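You operate a simulated robot arm through the tools that you are given. There is no shell and no other tool.

The job below is to be done with a simulated robot arm. You get a single attempt, and the scene is never put back.

JOB
Lower the head to the blue mark and clamp the blue flask's spout.
Fine: stand the flask in the cradle ring, run the cradle in to its stop, then shut the jaw lever. Set down upright: what you pick out.

It is judged by the outcome, as a careful person would: the job done as asked, and still so three seconds after it is handed in. It fails if anything else is knocked over, pushed out of place, dropped, spilled or broken.

ROBOT AND FRAMES
A 7-joint arm with a two-finger parallel gripper, fixed in place. Base frame: the origin is at the foot of the arm, x ahead of it, y to its left, z up. Readings come in cm, degrees, newtons and seconds.
With the tool pointing down near the work surface it reaches from about 44 to 92 cm from the base axis. Its first joint turns from -143.0 to 143.0 degrees. Payload 3 kg.
The tool frame sits at the grasp point between the pads (the TCP): z along the fingers, y along the line on which they close. The tips reach 3 cm beyond it. The gripper opens to 9.4 cm. The fingers are 2.8 cm wide and 1 cm thick; the gripper's body (5 by 9.6 cm) begins 5.5 cm behind the TCP.
Orientation is that of the tool frame in the base frame, as a unit quaternion [w, x, y, z]. With the fingers straight down and closing along the base's y, the tool's x points along the base's -x, its y along +y and its z along -z.

CONTROLS
- The arm moves only by the tool step_arm. Its argument "moves" is a list of rows, each an object (a shift or turn left out is 0, a gripper value left out holds the last) with "slide": the shift along the tool's x, y, z in units of 100 mm (1.0 is 100 mm), a list of three; "rot": the turn, a rotation vector about the tool's x, y, z in units of 180 degrees (1.0 is 180 degrees), a list of three; "jaw": the finger opening in cm, from 0 to 9.4. In form: [{"slide": [dx, dy, dz], "rot": [ax, ay, az], "jaw": jaw}, ...]. A call has 1 to 20 rows; each row is the pose to reach, as a shift and turn from the pose commanded when the call began, along the tool's axes at that moment. A call with a number of a shift or a turn outside -1 to 1 is refused whole. A row lasts 0.2 s, in which the tool goes at most 5 cm and 8.6 degrees; a call with a longer step from one row to the next is refused whole, and so is a gripper value outside its range. Where a pose cannot be reached the arm comes as near as it can. A force on the tool above 90 N (or 10 N above the force at the start of the call, whichever is more), or a blocked arm, ends the call early, and 0.2 s more pass. Each finger travels about 7.2 cm/s and halts on what it meets, pressing with about 28 N; the grip force reading is that of the motor and also rises with nothing between the fingers. The clock runs only during rows and for 0.2 s after the last one: add rows that repeat a pose to give the fingers time. The reply holds the time, the measured pose of the TCP, the force on the tool along the base axes, the opening and the grip force, in the units named above and with some noise, with the torque about the TCP (base axes, N m) and any sound that the robot's microphone picked up.
- Cameras (640 x 400 px; columns grow to the right, rows downward): "scene" is fixed at [4.88, 65.15, 144.63]; the picture's right is [-0.61, -0.79, 0.00], its down [-0.27, 0.21, -0.94] and it looks along [0.74, -0.58, -0.35] (base axes); focal length 297 px, centre (320, 200). "wrist" rides on the gripper at [7.6, 1.4, -10.3] in the tool frame; the picture's right is [-0.18, 0.98, 0.00], its down [-0.75, -0.14, -0.64] and it looks along [-0.63, -0.12, 0.77] (tool axes); focal length 243 px, centre (320, 200). There is no depth. A picture from a camera that has moved, and an enlarged one, comes with that camera's place and axes in the base frame and with its lens.
- capture(camera): a new picture of that camera. It takes no simulated time.
- zoom(camera, box): a new picture of the part [left, top, right, bottom] of that camera's present view, enlarged. It takes no simulated time.
- job_done(): hands the job in; it is judged then, once.

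Places have to be worked out from the pictures, the camera data and where the tool is seen. Open the gripper and draw the arm clear of the work before you hand the job in, unless the task says otherwise.

The tools are called after "Call:" as a command line: name --argument value ..., lists and objects as JSON in quotes. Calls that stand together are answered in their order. step_arm: Moves the arm, as the interface text tells. Its arguments: {"type":"object","properties":{"moves":{"type":"array"}},"required":["moves"]} The other tools are called the same way: capture (camera) takes a picture; zoom (camera, box) takes an enlarged picture of a part of a camera's view; job_done () hands the job in.

At the start:

```text
time_s: 0.0
tool_pos: [39.57, 21.27, 134.04]
tool_rot: [0.0, 0.0, 1.0, -0.001]
ft_force: [-0.4, 0.2, -0.1]
moment: [-0.03, 0.04, 0.0]
width: 9.41
grasp_force: 0.1
```

scene: 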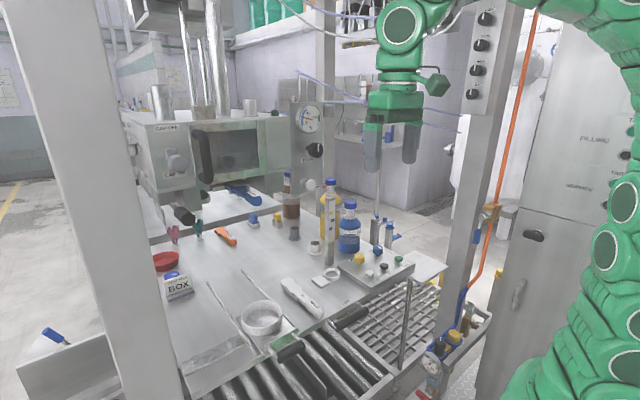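
wrist: 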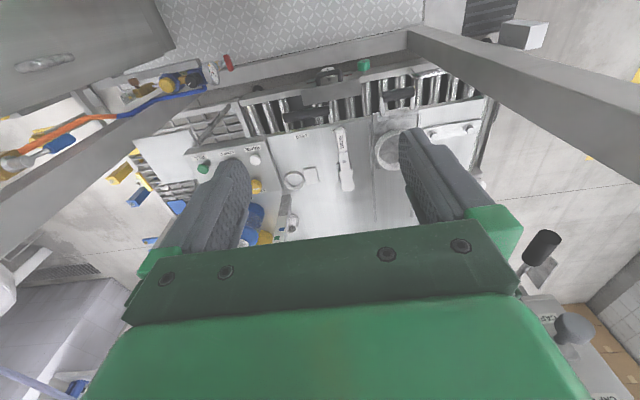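

I'll begin by enlarging the scene view over the bench to identify the flask, cradle, head and lever.

Call:
zoom --camera "scene" --box '[220, 150, 460, 300]'

Call:
zoom --camera "scene" --box '[120, 200, 360, 350]'

Call:
zoom --camera "scene" --box '[100, 60, 340, 210]'

Call:
zoom --camera "wrist" --box '[100, 100, 500, 350]'

```text
2.67 times, centred on (340, 225) of scene
camera zoom: at [4.88, 65.15, 144.63], right [-0.61, -0.79, 0.0], down [-0.27, 0.21, -0.94], along [0.74, -0.58, -0.35], focal length 792 px, centre (267, 133)
```

zoom: 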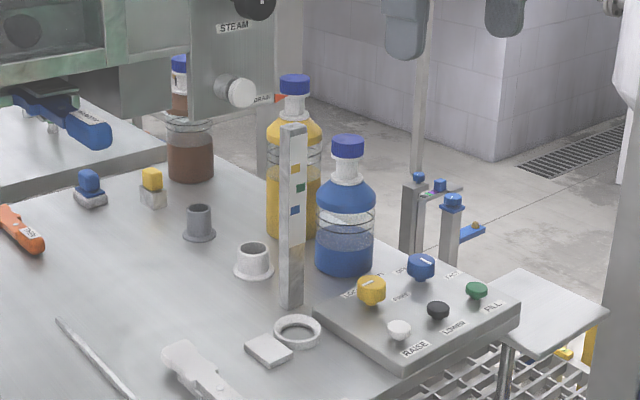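

```text
2.67 times, centred on (240, 275) of scene
camera zoom: at [4.88, 65.15, 144.63], right [-0.61, -0.79, 0.0], down [-0.27, 0.21, -0.94], along [0.74, -0.58, -0.35], focal length 792 px, centre (533, 0)
```

zoom: 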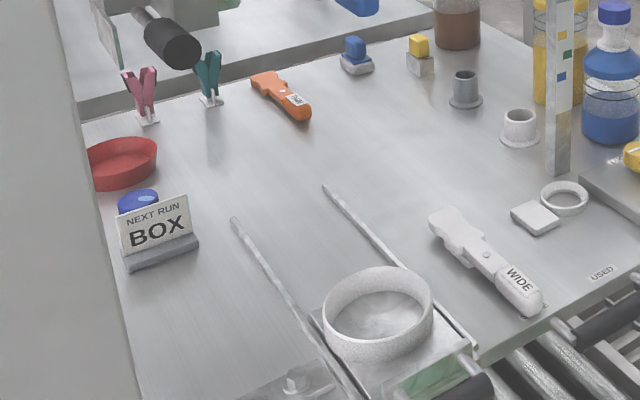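

```text
2.67 times, centred on (220, 135) of scene
camera zoom: at [4.88, 65.15, 144.63], right [-0.61, -0.79, 0.0], down [-0.27, 0.21, -0.94], along [0.74, -0.58, -0.35], focal length 792 px, centre (587, 373)
```

zoom: 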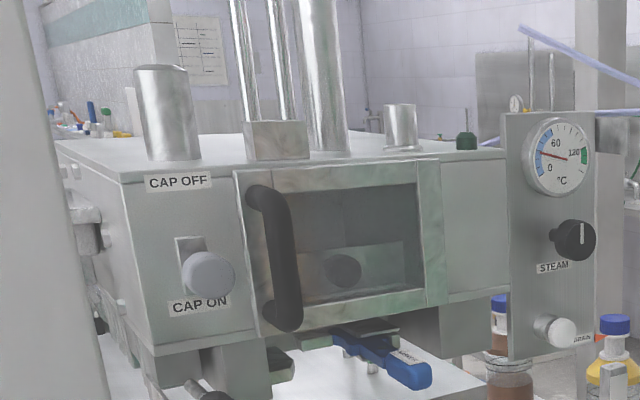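

```text
1.60 times, centred on (300, 225) of wrist
camera zoom: at [31.92, 22.74, 144.29], right [0.18, 0.98, 0.0], down [0.75, -0.14, 0.64], along [0.63, -0.12, -0.77], focal length 388 px, centre (352, 160)
```

zoom: 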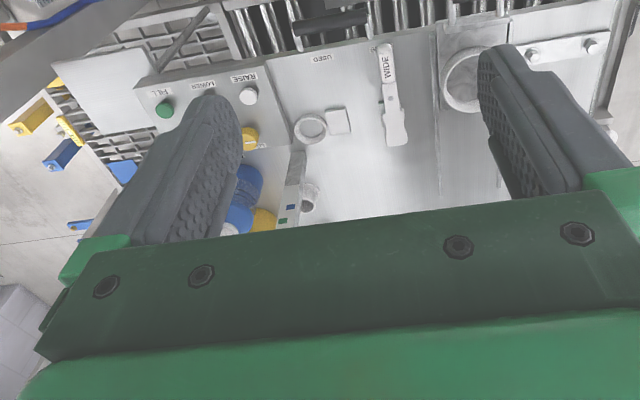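

The bench is at about z≈83 cm, the cradle at about (68, 36) with rails running along +x toward the machine, and the blue flask at about (80, -9). I'll pitch the wrist camera up to view the machine's front.

Call:
step_arm --moves '[{"rot": [0, -0.045, 0]}, {"rot": [0, -0.09, 0]}, {"rot": [0, -0.135, 0]}, {"rot": [0, -0.18, 0]}, {"rot": [0, -0.18, 0]}]'

Call:
capture --camera "wrist"

Call:
capture --camera "scene"

```text
time_s: 1.2
tool_pos: [39.28, 22.32, 133.56]
tool_rot: [0.206, -0.005, 0.972, 0.116]
ft_force: [0.0, -0.4, 0.6]
moment: [-0.03, 0.03, 0.03]
width: 9.38
grasp_force: 0.0
stopped in row 5: the arm was blocked; the commanded pose is now the measured one
```

```text
taken
camera wrist: at [28.06, 21.58, 139.9], right [0.11, 0.95, 0.29], down [0.44, -0.31, 0.84], along [0.89, 0.04, -0.45], focal length 243 px, centre (320, 200)
```

wrist: 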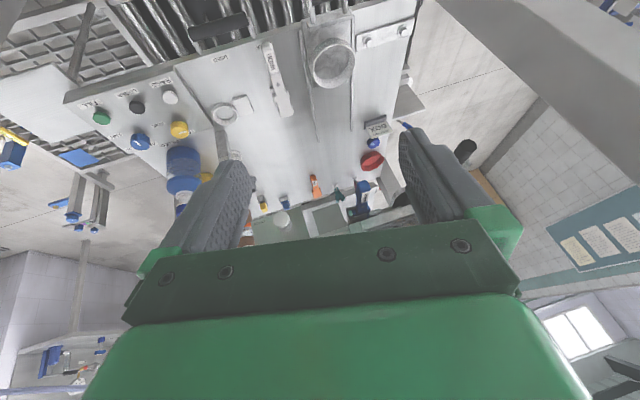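

```text
taken
```

scene: 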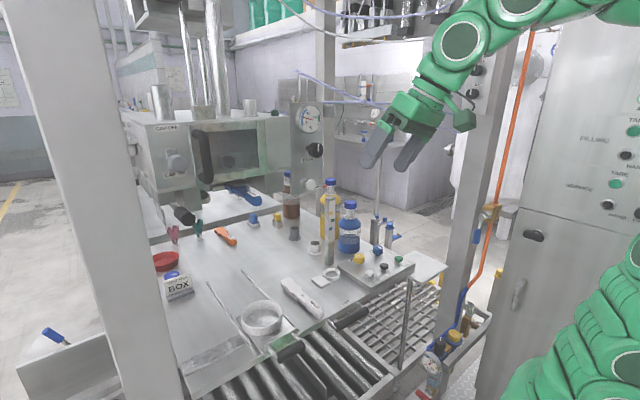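

The arm stopped at a joint limit and the gripper hides the machine from this roll. I'll enlarge the fixed camera on the machine's details before repositioning.

Call:
zoom --camera "scene" --box '[130, 110, 226, 170]'

Call:
zoom --camera "scene" --box '[140, 180, 236, 240]'

Call:
zoom --camera "scene" --box '[200, 170, 296, 230]'

Call:
zoom --camera "scene" --box '[310, 170, 406, 230]'

Call:
zoom --camera "scene" --box '[335, 225, 431, 285]'

Call:
zoom --camera "scene" --box '[100, 0, 292, 120]'

Call:
zoom --camera "scene" --box '[180, 280, 340, 380]'

```text
6.67 times, centred on (178, 140) of scene
camera zoom: at [4.88, 65.15, 144.63], right [-0.61, -0.79, 0.0], down [-0.27, 0.21, -0.94], along [0.74, -0.58, -0.35], focal length 1980 px, centre (1267, 600)
```

zoom: 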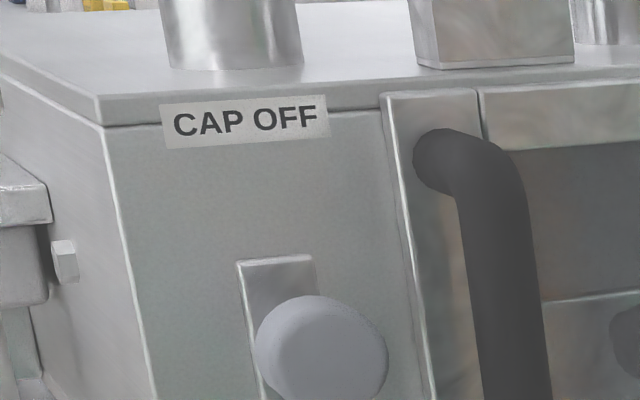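

```text
6.67 times, centred on (188, 210) of scene
camera zoom: at [4.88, 65.15, 144.63], right [-0.61, -0.79, 0.0], down [-0.27, 0.21, -0.94], along [0.74, -0.58, -0.35], focal length 1980 px, centre (1200, 133)
```

zoom: 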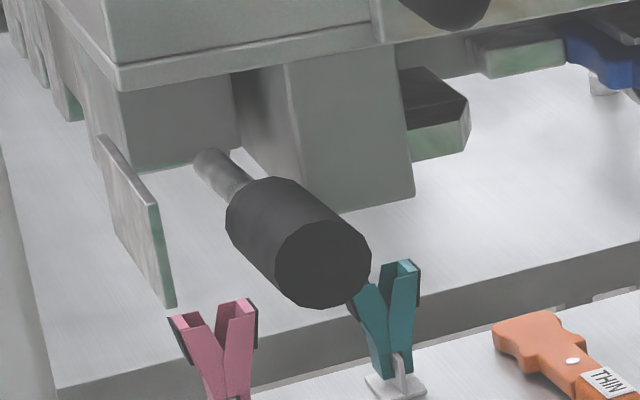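

```text
6.67 times, centred on (248, 200) of scene
camera zoom: at [4.88, 65.15, 144.63], right [-0.61, -0.79, 0.0], down [-0.27, 0.21, -0.94], along [0.74, -0.58, -0.35], focal length 1980 px, centre (800, 200)
```

zoom: 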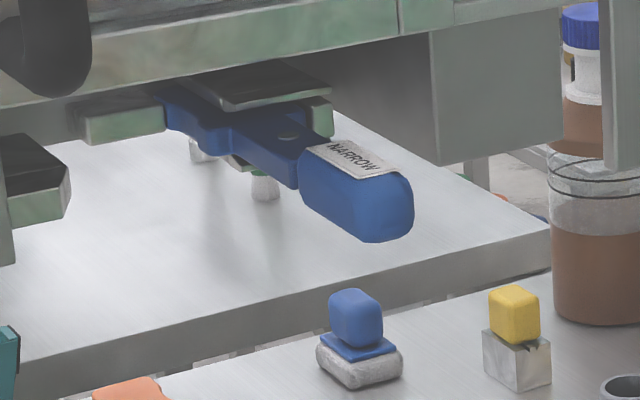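

```text
6.67 times, centred on (358, 200) of scene
camera zoom: at [4.88, 65.15, 144.63], right [-0.61, -0.79, 0.0], down [-0.27, 0.21, -0.94], along [0.74, -0.58, -0.35], focal length 1980 px, centre (67, 200)
```

zoom: 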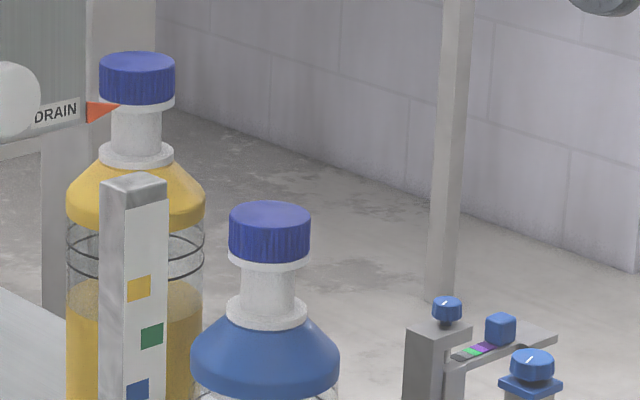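

```text
6.67 times, centred on (383, 255) of scene
camera zoom: at [4.88, 65.15, 144.63], right [-0.61, -0.79, 0.0], down [-0.27, 0.21, -0.94], along [0.74, -0.58, -0.35], focal length 1980 px, centre (-100, -167)
```

zoom: 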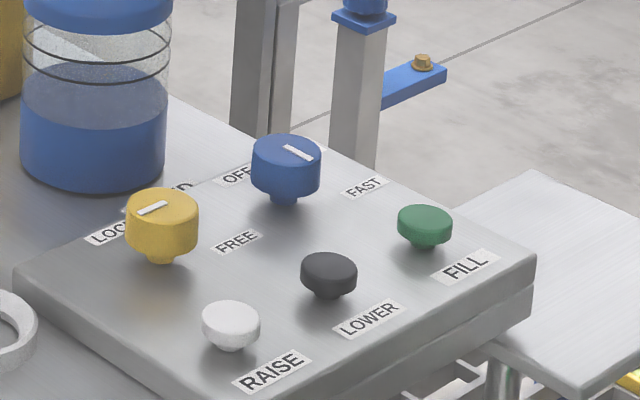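

```text
3.33 times, centred on (196, 60) of scene
camera zoom: at [4.88, 65.15, 144.63], right [-0.61, -0.79, 0.0], down [-0.27, 0.21, -0.94], along [0.74, -0.58, -0.35], focal length 990 px, centre (733, 667)
```

zoom: 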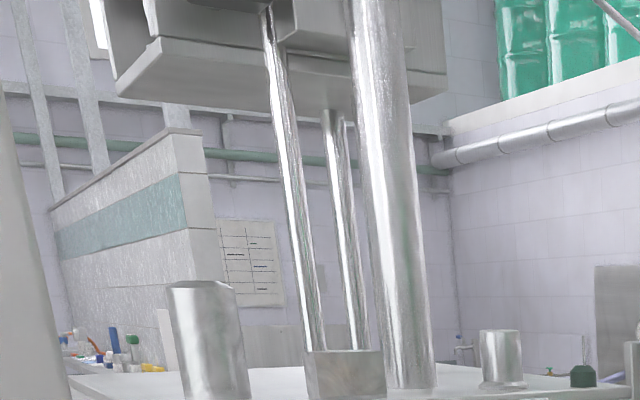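

```text
4.00 times, centred on (260, 330) of scene
camera zoom: at [4.88, 65.15, 144.63], right [-0.61, -0.79, 0.0], down [-0.27, 0.21, -0.94], along [0.74, -0.58, -0.35], focal length 1188 px, centre (560, -320)
```

zoom: 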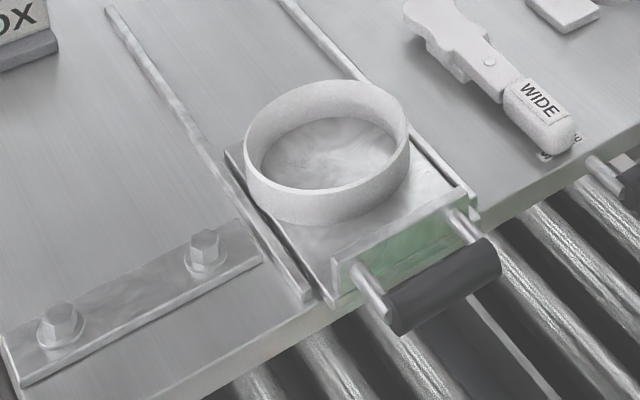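

The red pointer at the head's right edge reads against the marked post; the console has RAISE/LOWER/FILL buttons plus a yellow LOCK/FREE knob and a blue OFF/FAST knob. I'll return the tool to vertical and get better views.

Call:
step_arm --moves '[{"rot": [0.0185, 0.033, 0.001]}, {"rot": [0.037, 0.066, 0.0015]}, {"rot": [0.0555, 0.099, 0.002]}, {"rot": [0.074, 0.1316, 0.003]}, {"rot": [0.074, 0.1316, 0.003]}]'

```text
time_s: 2.4
tool_pos: [39.1, 22.31, 133.83]
tool_rot: [0.005, -0.001, 1.0, 0.0]
ft_force: [0.2, -1.0, -0.3]
moment: [0.03, 0.0, 0.0]
width: 9.4
grasp_force: 0.0
```

Tool is vertical again. I'll move in stages toward the console to read its labels from above, checking clearances.

Call:
step_arm --moves '[{"slide": [-0.25, -0.25, 0.1]}, {"slide": [-0.5, -0.5, 0.2]}, {"slide": [-0.75, -0.75, 0.3]}, {"slide": [-1.0, -1.0, 0.4]}, {"slide": [-1.0, -1.0, 0.4]}]'

Call:
capture --camera "wrist"

Call:
capture --camera "scene"

```text
time_s: 3.6
tool_pos: [49.3, 12.2, 129.88]
tool_rot: [0.004, -0.001, 1.0, 0.001]
ft_force: [0.0, 1.1, 0.6]
moment: [0.02, 0.0, -0.02]
width: 9.39
grasp_force: 0.2
```

```text
taken
camera wrist: at [41.5, 13.55, 140.06], right [0.18, 0.98, 0.0], down [0.75, -0.14, 0.65], along [0.64, -0.12, -0.76], focal length 243 px, centre (320, 200)
```

wrist: 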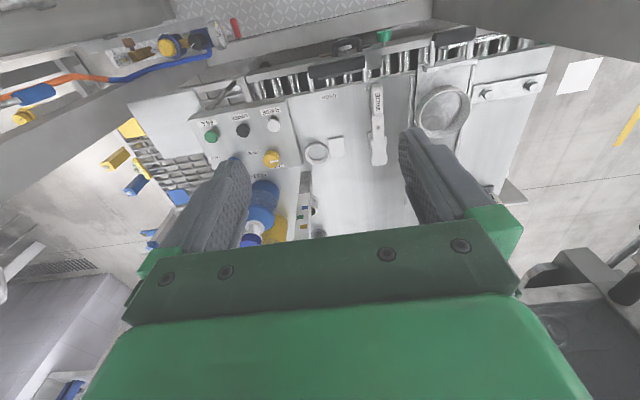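

```text
taken
```

scene: 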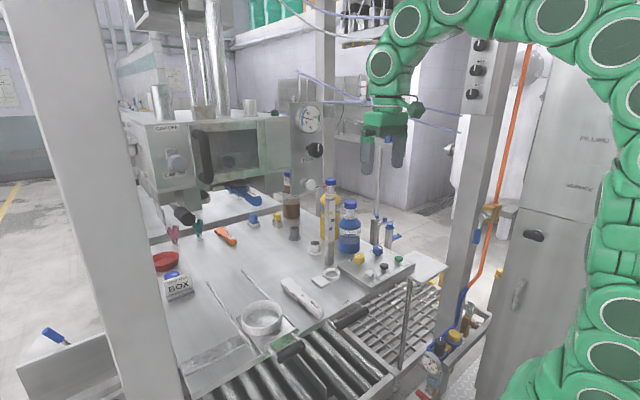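

A frame post stands near (56, -41), clear of my path. I'll continue over the console.

Call:
step_arm --moves '[{"slide": [-0.25, -0.25, 0.15]}, {"slide": [-0.5, -0.5, 0.3]}, {"slide": [-0.75, -0.75, 0.45]}, {"slide": [-1.0, -1.0, 0.6]}, {"slide": [-1.0, -1.0, 0.6]}]'

Call:
capture --camera "wrist"

Call:
zoom --camera "wrist" --box '[180, 50, 440, 212]'

```text
time_s: 4.8
tool_pos: [59.32, 2.14, 123.81]
tool_rot: [0.006, -0.001, 1.0, 0.001]
ft_force: [-0.6, 0.4, -0.5]
moment: [0.01, 0.0, -0.03]
width: 9.42
grasp_force: 0.0
```

```text
taken
camera wrist: at [51.49, 3.5, 133.91], right [0.18, 0.98, 0.0], down [0.75, -0.14, 0.65], along [0.64, -0.12, -0.76], focal length 243 px, centre (320, 200)
```

wrist: 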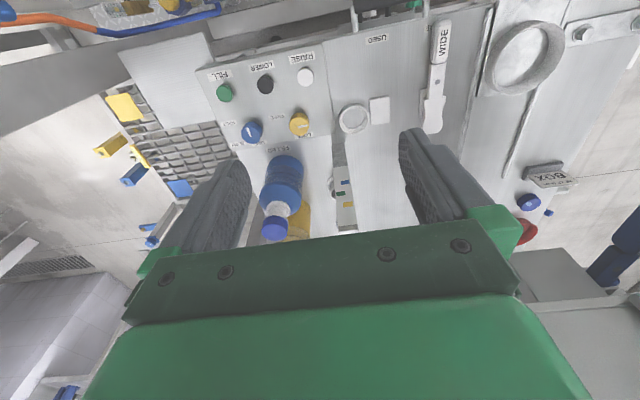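

```text
2.46 times, centred on (310, 131) of wrist
camera zoom: at [51.49, 3.5, 133.91], right [0.18, 0.98, 0.0], down [0.75, -0.14, 0.65], along [0.64, -0.12, -0.76], focal length 597 px, centre (345, 370)
```

zoom: 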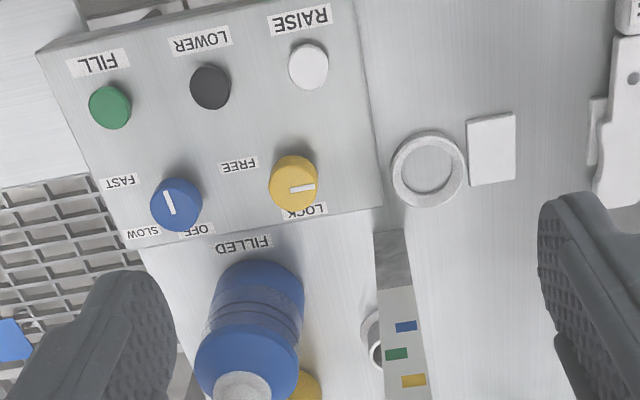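

Labels read: yellow LOCK/FREE; blue OFF/SLOW/FAST; buttons FILL, LOWER, RAISE. I'll enlarge the knobs' pointers and the post's scale.

Call:
zoom --camera "wrist" --box '[220, 90, 332, 160]'

Call:
zoom --camera "scene" --box '[345, 240, 393, 270]'

Call:
zoom --camera "scene" --box '[290, 90, 354, 130]'

Call:
zoom --camera "scene" --box '[290, 160, 386, 220]'

```text
5.71 times, centred on (276, 125) of wrist
camera zoom: at [51.49, 3.5, 133.91], right [0.18, 0.98, 0.0], down [0.75, -0.14, 0.65], along [0.64, -0.12, -0.76], focal length 1386 px, centre (571, 629)
```

zoom: 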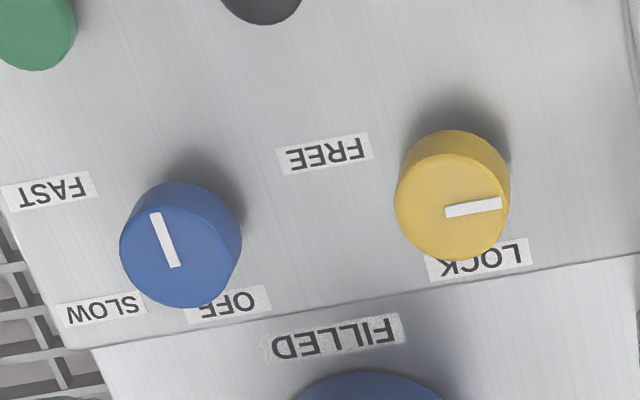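

```text
13.33 times, centred on (369, 255) of scene
camera zoom: at [4.88, 65.15, 144.63], right [-0.61, -0.79, 0.0], down [-0.27, 0.21, -0.94], along [0.74, -0.58, -0.35], focal length 3960 px, centre (-333, -533)
```

zoom: 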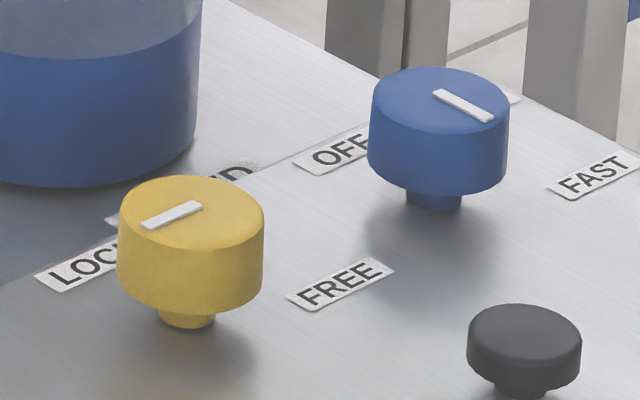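

```text
10.00 times, centred on (322, 110) of scene
camera zoom: at [4.88, 65.15, 144.63], right [-0.61, -0.79, 0.0], down [-0.27, 0.21, -0.94], along [0.74, -0.58, -0.35], focal length 2970 px, centre (300, 1100)
```

zoom: 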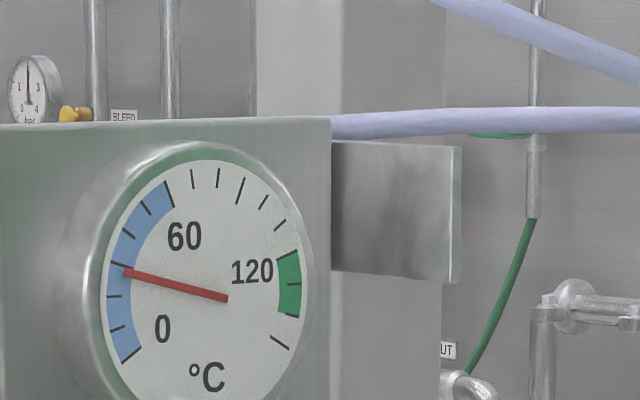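

```text
6.67 times, centred on (338, 190) of scene
camera zoom: at [4.88, 65.15, 144.63], right [-0.61, -0.79, 0.0], down [-0.27, 0.21, -0.94], along [0.74, -0.58, -0.35], focal length 1980 px, centre (200, 267)
```

zoom: 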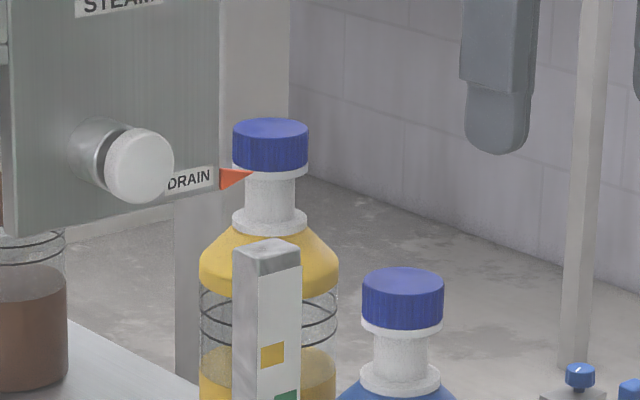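

Marker on the yellow knob points +y and on the blue knob -x, which doesn't match any label yet, so I'll test that by effect later. Next I'll look at the machine's front and underside by moving to y≈20 and pitching the wrist up.

Call:
step_arm --moves '[{"slide": [0, 0.45, 0.1]}, {"slide": [0, 0.9, 0.2]}, {"slide": [0, 1.0, 0.2]}, {"slide": [0, 1.0, 0.2]}]'

Call:
step_arm --moves '[{"slide": [0, 0.45, 0.1]}, {"slide": [0, 0.9, 0.2], "rot": [0, -0.045, 0]}, {"slide": [0, 1.0, 0.2], "rot": [0, -0.09, 0]}, {"slide": [0, 1.0, 0.2], "rot": [0, -0.135, 0]}, {"slide": [0, 1.0, 0.2], "rot": [0, -0.18, 0]}, {"slide": [0, 1.0, 0.2], "rot": [0, -0.225, 0]}, {"slide": [0, 1.0, 0.2], "rot": [0, -0.225, 0]}]'

Call:
capture --camera "wrist"

Call:
capture --camera "scene"

```text
time_s: 5.8
tool_pos: [59.06, 12.31, 121.98]
tool_rot: [0.005, -0.001, 1.0, 0.001]
ft_force: [-0.2, 0.7, -0.2]
moment: [0.0, -0.01, 0.02]
width: 9.42
grasp_force: 0.0
```

```text
time_s: 7.4
tool_pos: [59.28, 22.18, 120.03]
tool_rot: [0.351, -0.001, 0.936, 0.002]
ft_force: [0.8, 0.1, -0.3]
moment: [-0.01, -0.02, 0.0]
width: 9.42
grasp_force: 0.1
```

```text
taken
camera wrist: at [46.75, 23.59, 122.69], right [0.14, 0.98, 0.12], down [0.15, -0.14, 0.98], along [0.98, -0.12, -0.16], focal length 243 px, centre (320, 200)
```

wrist: 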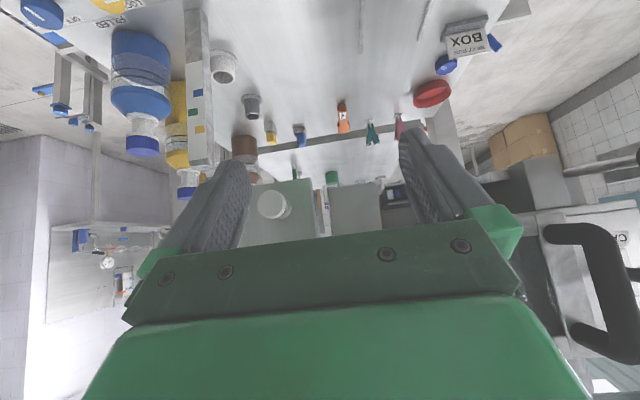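

```text
taken
```

scene: 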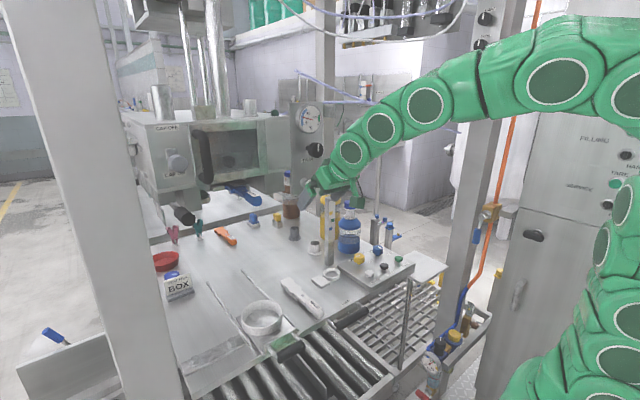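

The view shows the head's underside region through the fingers. I'll go lower and to larger y with a bit more pitch to look under the head along the cradle's path.

Call:
step_arm --moves '[{"slide": [0.15, 0.4, 0.2], "rot": [0, -0.02, 0]}, {"slide": [0.35, 0.75, 0.4], "rot": [0, -0.05, 0]}, {"slide": [0.55, 1.0, 0.65], "rot": [0, -0.08, 0]}, {"slide": [0.72, 1.0, 0.85], "rot": [0, -0.1, 0]}, {"slide": [0.72, 1.0, 0.85], "rot": [0, -0.1, 0]}]'

Call:
capture --camera "wrist"

```text
time_s: 8.6
tool_pos: [59.55, 32.16, 108.45]
tool_rot: [0.49, 0.003, 0.872, 0.0]
ft_force: [-0.3, 0.0, 0.7]
moment: [-0.04, 0.0, -0.01]
width: 9.42
grasp_force: 0.0
```

```text
taken
camera wrist: at [46.76, 33.6, 107.14], right [0.1, 0.98, 0.16], down [-0.16, -0.14, 0.98], along [0.98, -0.12, 0.14], focal length 243 px, centre (320, 200)
```

wrist: 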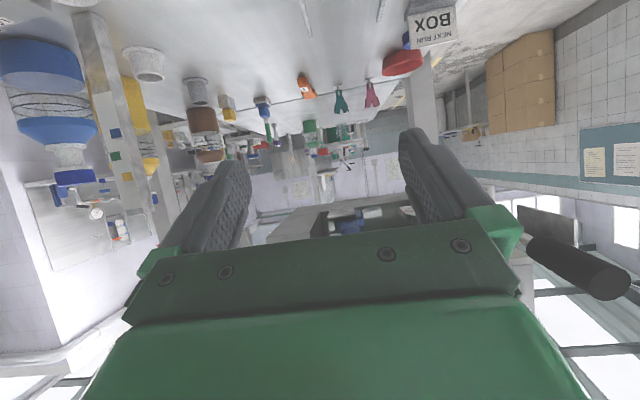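

The gripper body blocks the head from this roll. I'll roll the wrist by 180° about the tool axis so the camera sits on top with an upright view.

Call:
step_arm --moves '[{"rot": [0, 0, 0.047]}, {"rot": [0, 0, 0.094]}, {"rot": [0, 0, 0.141]}, {"rot": [0, 0, 0.188]}, {"rot": [0, 0, 0.235]}, {"rot": [0, 0, 0.282]}, {"rot": [0, 0, 0.329]}, {"rot": [0, 0, 0.376]}, {"rot": [0, 0, 0.423]}, {"rot": [0, 0, 0.47]}, {"rot": [0, 0, 0.517]}, {"rot": [0, 0, 0.564]}, {"rot": [0, 0, 0.611]}, {"rot": [0, 0, 0.658]}, {"rot": [0, 0, 0.705]}, {"rot": [0, 0, 0.752]}, {"rot": [0, 0, 0.799]}, {"rot": [0, 0, 0.846]}, {"rot": [0, 0, 0.893]}, {"rot": [0, 0, 0.94]}]'

Call:
capture --camera "wrist"

Call:
capture --camera "scene"

```text
time_s: 12.8
tool_pos: [59.95, 31.52, 107.35]
tool_rot: [0.014, 0.887, 0.041, 0.46]
ft_force: [0.3, 0.9, -0.3]
moment: [-0.03, -0.02, 0.02]
width: 9.4
grasp_force: 0.1
```

```text
taken
camera wrist: at [55.92, 30.66, 119.52], right [-0.04, -0.99, -0.09], down [-0.97, 0.07, -0.25], along [0.26, 0.08, -0.96], focal length 243 px, centre (320, 200)
```

wrist: 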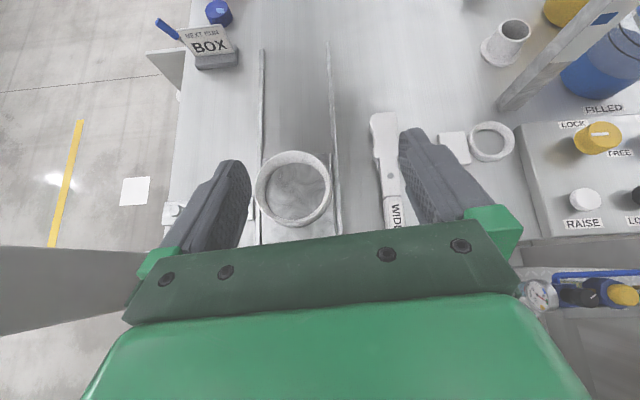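

```text
taken
```

scene: 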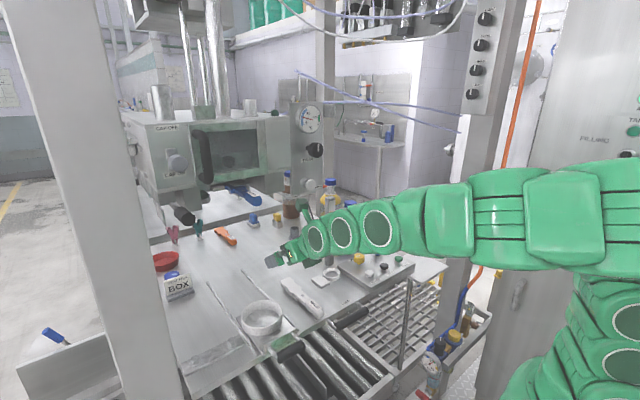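

The roll worked. I'll pitch the tool up about 45° to look at the head's front and underside.

Call:
step_arm --moves '[{"rot": [0, 0.045, 0]}, {"rot": [0, 0.09, 0]}, {"rot": [0, 0.135, 0]}, {"rot": [0, 0.18, 0]}, {"rot": [0, 0.22, 0]}, {"rot": [0, 0.22, 0]}]'

Call:
capture --camera "wrist"

Call:
capture --camera "scene"

```text
time_s: 14.2
tool_pos: [60.11, 33.11, 109.02]
tool_rot: [0.016, 0.649, 0.09, 0.755]
ft_force: [0.2, -0.7, 0.0]
moment: [-0.02, -0.01, -0.01]
width: 9.4
grasp_force: 0.0
out of reach, approached as far as the arm can: row 5, 6
```

```text
taken
camera wrist: at [48.83, 31.54, 115.21], right [0.12, -0.99, -0.03], down [-0.53, -0.04, -0.85], along [0.84, 0.12, -0.53], focal length 243 px, centre (320, 200)
```

wrist: 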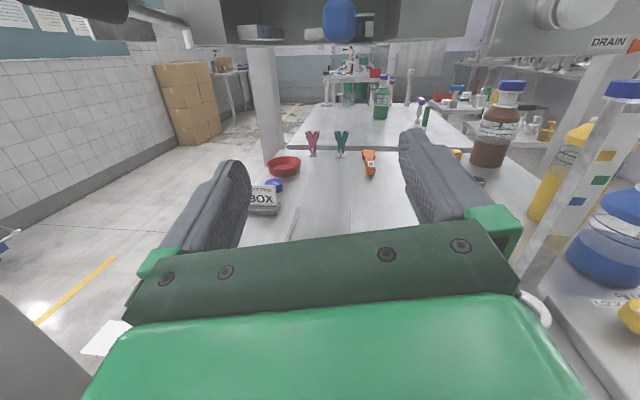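

```text
taken
```

scene: 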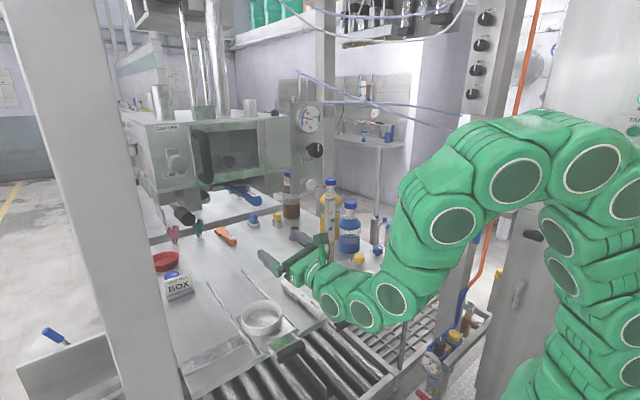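

Now the underside of the head and the post are in view; I'll enlarge these parts.

Call:
zoom --camera "wrist" --box '[160, 0, 480, 200]'

Call:
zoom --camera "wrist" --box '[480, 0, 640, 100]'

Call:
zoom --camera "wrist" --box '[480, 90, 640, 190]'

Call:
zoom --camera "wrist" --box '[60, 0, 220, 100]'

Call:
zoom --camera "wrist" --box '[230, 0, 390, 100]'

```text
2.00 times, centred on (320, 100) of wrist
camera zoom: at [48.83, 31.54, 115.21], right [0.12, -0.99, -0.03], down [-0.53, -0.04, -0.85], along [0.84, 0.12, -0.53], focal length 485 px, centre (320, 400)
```

zoom: 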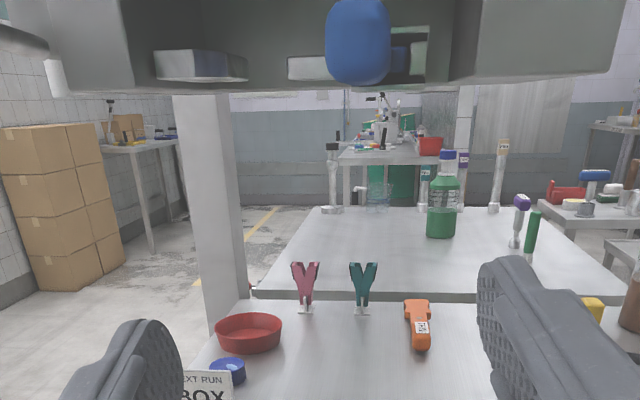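

```text
4.00 times, centred on (560, 50) of wrist
camera zoom: at [48.83, 31.54, 115.21], right [0.12, -0.99, -0.03], down [-0.53, -0.04, -0.85], along [0.84, 0.12, -0.53], focal length 970 px, centre (-640, 800)
```

zoom: 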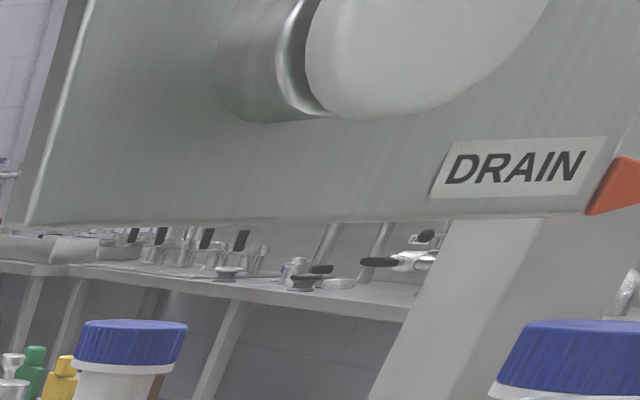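

```text
4.00 times, centred on (560, 140) of wrist
camera zoom: at [48.83, 31.54, 115.21], right [0.12, -0.99, -0.03], down [-0.53, -0.04, -0.85], along [0.84, 0.12, -0.53], focal length 970 px, centre (-640, 440)
```

zoom: 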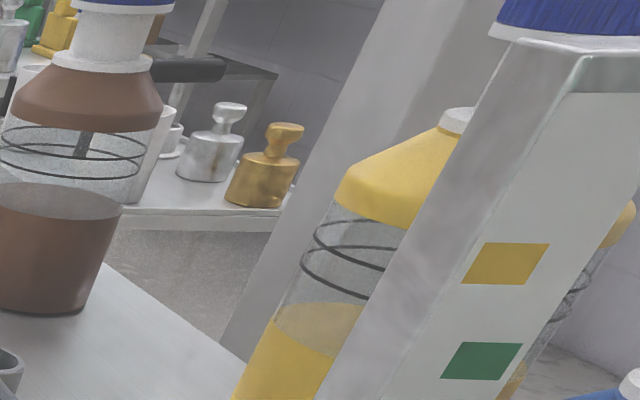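

```text
4.00 times, centred on (140, 50) of wrist
camera zoom: at [48.83, 31.54, 115.21], right [0.12, -0.99, -0.03], down [-0.53, -0.04, -0.85], along [0.84, 0.12, -0.53], focal length 970 px, centre (1040, 800)
```

zoom: 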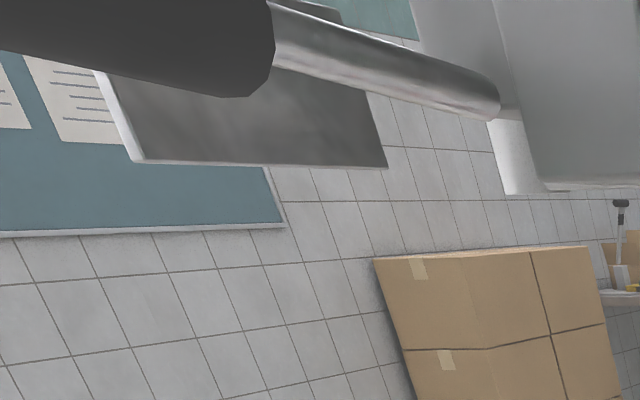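

```text
4.00 times, centred on (310, 50) of wrist
camera zoom: at [48.83, 31.54, 115.21], right [0.12, -0.99, -0.03], down [-0.53, -0.04, -0.85], along [0.84, 0.12, -0.53], focal length 970 px, centre (360, 800)
```

zoom: 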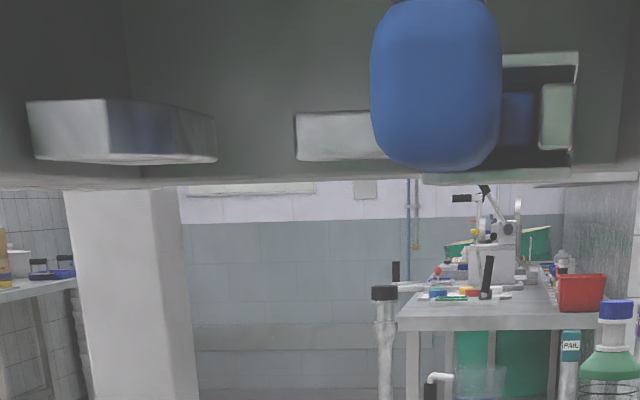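

The head hangs over the rails: red pointer at about (77, 7, 114), blue NARROW handle tip at about (73, 33, 117), black lever handle at about (71, 52, 119). I'll go lower, further back and pitch up to see the jaw from underneath.

Call:
step_arm --moves '[{"slide": [-0.3, 0, -0.2]}, {"slide": [-0.6, 0, -0.4]}, {"slide": [-0.8, 0, -0.5]}, {"slide": [-0.8, 0, -0.5], "rot": [0, 0.045, 0]}, {"slide": [-0.8, 0, -0.5], "rot": [0, 0.09, 0]}, {"slide": [-0.8, 0, -0.5], "rot": [0, 0.12, 0]}, {"slide": [-0.8, 0, -0.5], "rot": [0, 0.12, 0]}]'

Call:
capture --camera "wrist"

Call:
zoom --camera "wrist" --box '[200, 0, 440, 150]'

```text
time_s: 15.8
tool_pos: [61.73, 38.35, 107.52]
tool_rot: [-0.002, 0.499, 0.094, 0.862]
ft_force: [0.1, 0.0, 0.6]
moment: [0.0, -0.03, 0.02]
width: 9.4
grasp_force: 0.1
out of reach, approached as far as the arm can: row 1, 2, 3, 4, 5, 6, 7
```

```text
taken
camera wrist: at [48.95, 36.0, 109.22], right [0.19, -0.98, 0.0], down [-0.18, -0.04, -0.98], along [0.96, 0.18, -0.19], focal length 243 px, centre (320, 200)
```

wrist: 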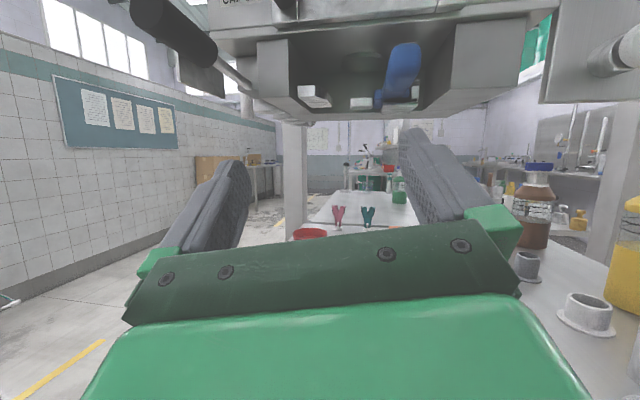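

```text
2.67 times, centred on (320, 75) of wrist
camera zoom: at [48.95, 36.0, 109.22], right [0.19, -0.98, 0.0], down [-0.18, -0.04, -0.98], along [0.96, 0.18, -0.19], focal length 647 px, centre (320, 533)
```

zoom: 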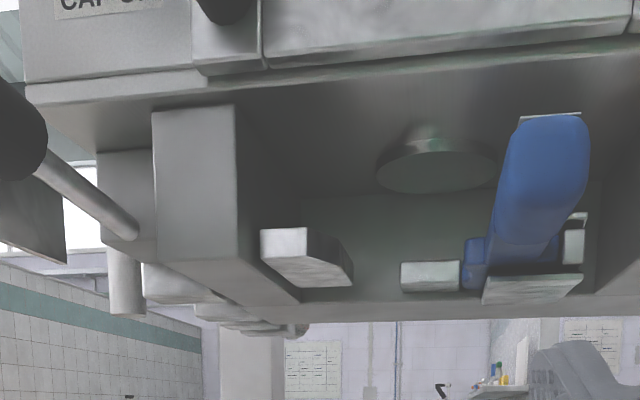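

This shows the jaw: a left block at about (81, 44, 117), a rear block at about (90, 37, 117), the blue NARROW piece on the right, with the ring's centreline at y≈37. I'll zoom in on the left lever and its pivot.

Call:
zoom --camera "wrist" --box '[110, 0, 302, 120]'

Call:
zoom --camera "wrist" --box '[280, 30, 440, 130]'

Call:
zoom --camera "scene" --box '[120, 150, 216, 250]'

```text
3.33 times, centred on (206, 60) of wrist
camera zoom: at [48.95, 36.0, 109.22], right [0.19, -0.98, 0.0], down [-0.18, -0.04, -0.98], along [0.96, 0.18, -0.19], focal length 809 px, centre (700, 667)
```

zoom: 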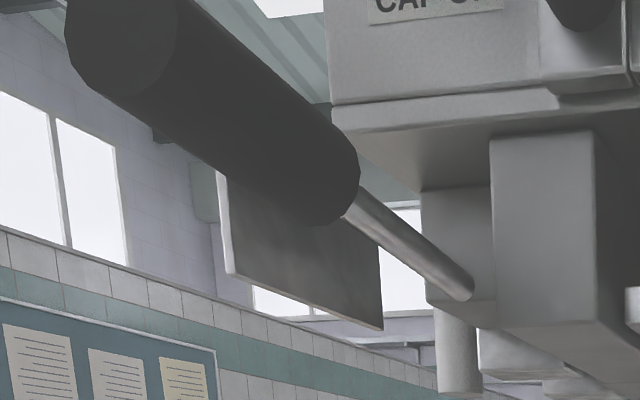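

```text
4.00 times, centred on (360, 80) of wrist
camera zoom: at [48.95, 36.0, 109.22], right [0.19, -0.98, 0.0], down [-0.18, -0.04, -0.98], along [0.96, 0.18, -0.19], focal length 970 px, centre (160, 680)
```

zoom: 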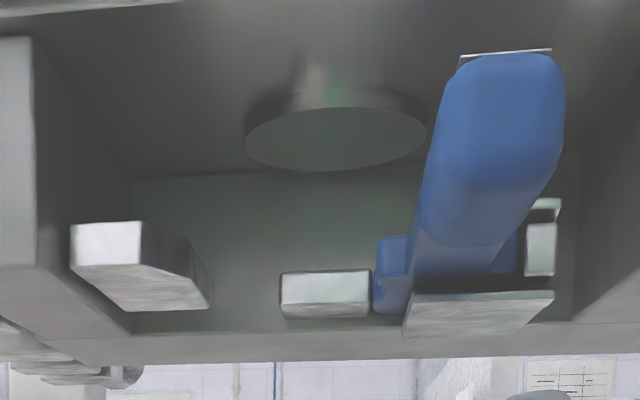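

```text
4.00 times, centred on (168, 200) of scene
camera zoom: at [4.88, 65.15, 144.63], right [-0.61, -0.79, 0.0], down [-0.27, 0.21, -0.94], along [0.74, -0.58, -0.35], focal length 1188 px, centre (928, 200)
```

zoom: 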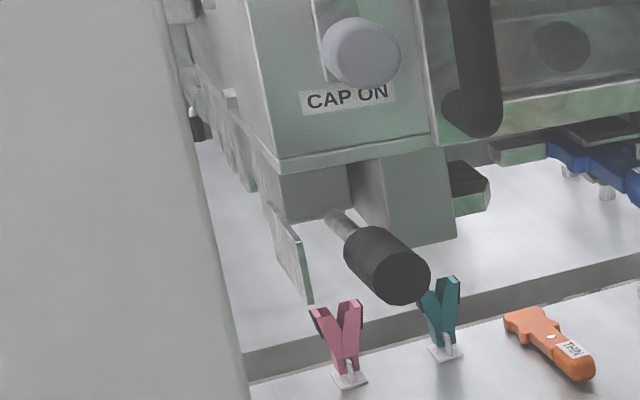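

The layout is clear: the black lever on the left drives the left jaw block; the NARROW insert is already in the right seat. I'll now reverse the pitch and roll to get back to the tool-down pose for the console.

Call:
step_arm --moves '[{"rot": [-0.0014, -0.045, 0.004]}, {"rot": [-0.0028, -0.09, 0.008]}, {"rot": [-0.004, -0.135, 0.0126]}, {"rot": [-0.0055, -0.18, 0.0168]}, {"rot": [-0.007, -0.225, 0.021]}, {"rot": [-0.0083, -0.27, 0.025]}, {"rot": [-0.0097, -0.315, 0.0295]}, {"rot": [-0.011, -0.359, 0.0335]}, {"rot": [-0.011, -0.359, 0.0335]}]'

Call:
step_arm --moves '[{"rot": [0, 0, -0.047]}, {"rot": [0, 0, -0.094]}, {"rot": [0, 0, -0.141]}, {"rot": [0, 0, -0.188]}, {"rot": [0, 0, -0.235]}, {"rot": [0, 0, -0.282]}, {"rot": [0, 0, -0.329]}, {"rot": [0, 0, -0.376]}, {"rot": [0, 0, -0.423]}, {"rot": [0, 0, -0.47]}, {"rot": [0, 0, -0.517]}, {"rot": [0, 0, -0.564]}, {"rot": [0, 0, -0.611]}, {"rot": [0, 0, -0.658]}, {"rot": [0, 0, -0.705]}, {"rot": [0, 0, -0.752]}, {"rot": [0, 0, -0.799]}, {"rot": [0, 0, -0.846]}, {"rot": [0, 0, -0.893]}, {"rot": [0, 0, -0.94]}]'

Call:
capture --camera "scene"

```text
time_s: 17.8
tool_pos: [61.48, 38.45, 107.71]
tool_rot: [0.012, 0.885, 0.041, 0.464]
ft_force: [-0.1, -0.6, 0.8]
moment: [-0.01, 0.0, -0.04]
width: 9.42
grasp_force: 0.1
```

```text
time_s: 22.0
tool_pos: [61.58, 38.36, 107.69]
tool_rot: [0.464, 0.041, 0.885, 0.031]
ft_force: [-0.6, 0.3, -0.6]
moment: [-0.03, -0.04, 0.0]
width: 9.41
grasp_force: 0.1
```

```text
taken
```

scene: 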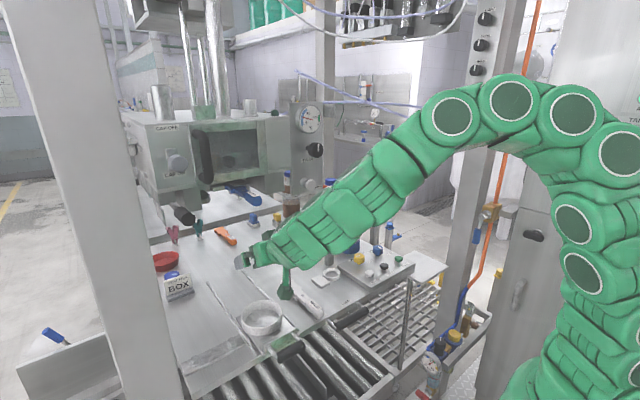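

Now I pitch back to straight down while rising a little, then travel over the LOWER button at about (62.4, -8.9).

Call:
step_arm --moves '[{"slide": [-0.25, 0, -0.18], "rot": [0.003, 0.044, -0.004]}, {"slide": [-0.5, 0, -0.36], "rot": [0.006, 0.088, -0.008]}, {"slide": [-0.66, 0, -0.46], "rot": [0.009, 0.132, -0.012]}, {"slide": [-0.66, 0, -0.46], "rot": [0.012, 0.176, -0.0155]}, {"slide": [-0.66, 0, -0.46], "rot": [0.0147, 0.22, -0.0193]}, {"slide": [-0.66, 0, -0.46], "rot": [0.0176, 0.264, -0.0232]}, {"slide": [-0.66, 0, -0.46], "rot": [0.0205, 0.307, -0.027]}, {"slide": [-0.66, 0, -0.46], "rot": [0.0205, 0.307, -0.027]}]'

Call:
step_arm --moves '[{"slide": [0, -0.5, 0]}, {"slide": [0, -1.0, 0]}, {"slide": [0, -1.0, 0]}]'

Call:
step_arm --moves '[{"slide": [0, -0.5, 0]}, {"slide": [0, -1.0, 0]}, {"slide": [0, -1.0, 0]}]'

Call:
step_arm --moves '[{"slide": [0, -0.5, 0], "jaw": 0}, {"slide": [0, -1.0, 0]}, {"slide": [0, -1.0, 0]}]'

Call:
step_arm --moves '[{"slide": [0, -0.5, 0]}, {"slide": [0, -1.0, 0]}, {"slide": [0, -1.0, 0]}]'

Call:
capture --camera "wrist"

```text
time_s: 23.8
tool_pos: [61.36, 37.62, 115.73]
tool_rot: [0.0, 0.001, 1.0, 0.002]
ft_force: [0.3, -0.6, 0.5]
moment: [0.02, 0.02, -0.02]
width: 9.41
grasp_force: 0.2
```

```text
time_s: 24.6
tool_pos: [61.56, 27.64, 115.7]
tool_rot: [0.001, 0.001, 1.0, 0.0]
ft_force: [0.6, -0.2, 0.6]
moment: [0.01, 0.01, 0.01]
width: 9.41
grasp_force: 0.0
```

```text
time_s: 25.4
tool_pos: [61.31, 17.41, 115.67]
tool_rot: [0.001, 0.001, 1.0, 0.001]
ft_force: [-0.9, -0.4, -0.4]
moment: [-0.03, 0.01, -0.01]
width: 9.41
grasp_force: 0.1
```

```text
time_s: 26.2
tool_pos: [61.23, 7.59, 115.86]
tool_rot: [-0.001, 0.001, 1.0, 0.0]
ft_force: [0.3, 0.6, 0.0]
moment: [0.01, 0.0, -0.02]
width: 0.0
grasp_force: 16.7
```

```text
time_s: 27.0
tool_pos: [61.37, -2.57, 115.83]
tool_rot: [0.0, 0.001, 1.0, 0.001]
ft_force: [-0.5, 1.2, 0.0]
moment: [-0.01, -0.02, 0.0]
width: 0.0
grasp_force: 28.4
```

```text
taken
camera wrist: at [53.66, -1.21, 126.08], right [0.19, 0.98, 0.0], down [0.75, -0.14, 0.64], along [0.63, -0.12, -0.77], focal length 243 px, centre (320, 200)
```

wrist: 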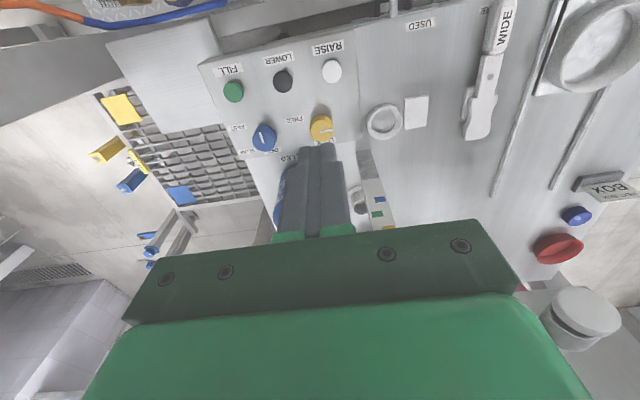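

LOWER refines to about (62.2, -8.7, top z≈86). I'll descend with closed fingers to just above it.

Call:
step_arm --moves '[{"slide": [-0.04, -0.3, 0.2]}, {"slide": [-0.08, -0.61, 0.5]}, {"slide": [-0.08, -0.61, 0.9]}, {"slide": [-0.08, -0.61, 1.0]}, {"slide": [-0.08, -0.61, 1.0]}]'

Call:
step_arm --moves '[{"slide": [0, 0, 0.4]}, {"slide": [0, 0, 0.8]}, {"slide": [0, 0, 1.0]}, {"slide": [0, 0, 1.0]}]'

Call:
capture --camera "wrist"

Call:
capture --camera "scene"

```text
time_s: 28.2
tool_pos: [62.12, -8.6, 105.64]
tool_rot: [0.001, 0.001, 1.0, 0.001]
ft_force: [0.5, 0.1, 0.1]
moment: [0.0, 0.01, 0.05]
width: 0.0
grasp_force: 28.1
```

```text
time_s: 29.2
tool_pos: [62.28, -8.68, 95.68]
tool_rot: [0.001, 0.001, 1.0, 0.002]
ft_force: [-0.2, -0.6, -0.8]
moment: [-0.04, -0.02, -0.03]
width: 0.0
grasp_force: 28.2
```

```text
taken
camera wrist: at [54.57, -7.25, 105.92], right [0.19, 0.98, 0.0], down [0.75, -0.14, 0.64], along [0.63, -0.12, -0.77], focal length 243 px, centre (320, 200)
```

wrist: 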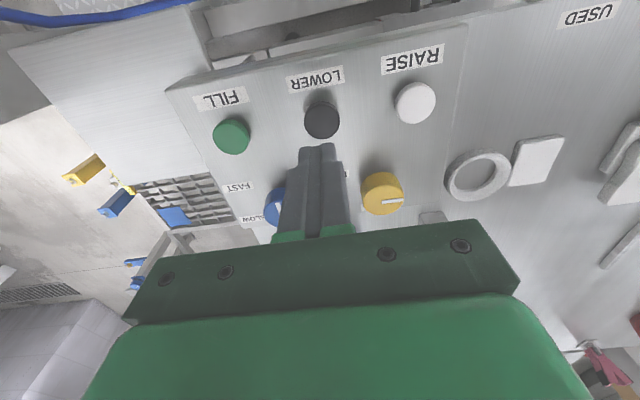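

```text
taken
```

scene: 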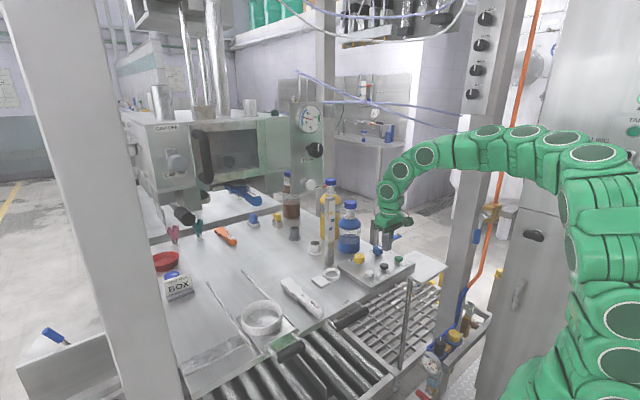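

The tip is right above LOWER. I'll press it slowly and briefly, then check whether the head moved.

Call:
step_arm --moves '[{"slide": [0, 0, 0.4]}, {"slide": [0, 0, 0.6]}, {"slide": [0, 0, 0.66]}, {"slide": [0, 0, 0.69]}, {"slide": [0, 0, 0.72]}]'

Call:
capture --camera "scene"

```text
time_s: 30.4
tool_pos: [62.23, -8.5, 88.53]
tool_rot: [0.002, 0.001, 1.0, 0.001]
ft_force: [-9.7, -3.4, 47.0]
moment: [-0.12, 0.17, -0.18]
width: 0.0
grasp_force: 27.9
heard: click
```

```text
taken
```

scene: 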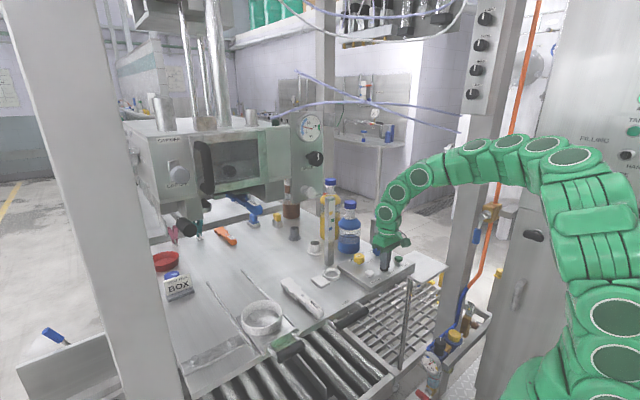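

A click, and the head has visibly come down while the button is held. I'll check how far.

Call:
zoom --camera "scene" --box '[290, 160, 386, 220]'

```text
6.67 times, centred on (338, 190) of scene
camera zoom: at [4.88, 65.15, 144.63], right [-0.61, -0.79, 0.0], down [-0.27, 0.21, -0.94], along [0.74, -0.58, -0.35], focal length 1980 px, centre (200, 267)
```

zoom: 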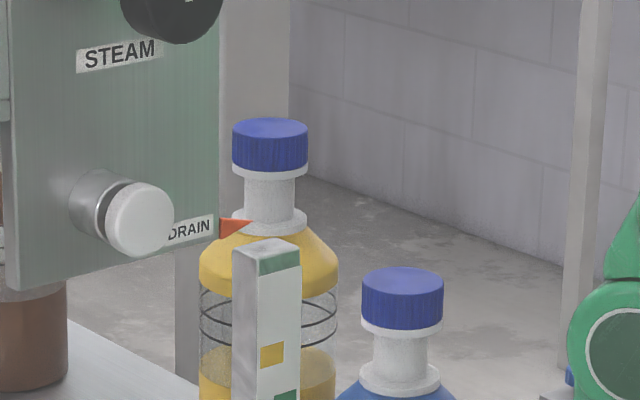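

The pointer dropped about 3 cm and needs roughly 14 cm more to reach the blue mark. I'll hold the button for a short further time to measure the speed.

Call:
step_arm --moves '[{"slide": [0, 0, 0]}]'

Call:
zoom --camera "scene" --box '[290, 170, 386, 270]'

```text
time_s: 30.8
tool_pos: [62.23, -8.47, 88.55]
tool_rot: [0.002, 0.001, 1.0, 0.001]
ft_force: [-0.7, -3.5, 49.6]
moment: [-0.14, -0.08, -0.12]
width: 0.0
grasp_force: 28.2
```

```text
4.00 times, centred on (338, 220) of scene
camera zoom: at [4.88, 65.15, 144.63], right [-0.61, -0.79, 0.0], down [-0.27, 0.21, -0.94], along [0.74, -0.58, -0.35], focal length 1188 px, centre (248, 120)
```

zoom: 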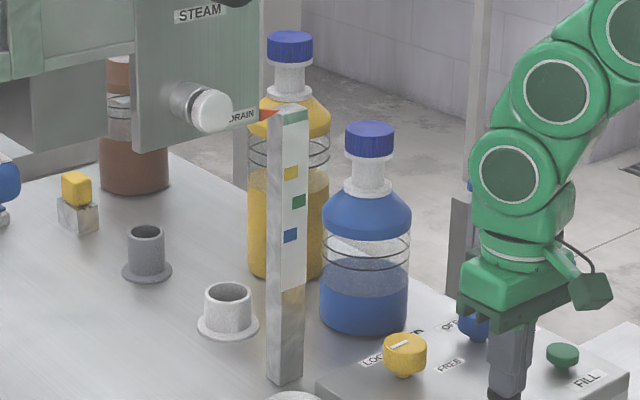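

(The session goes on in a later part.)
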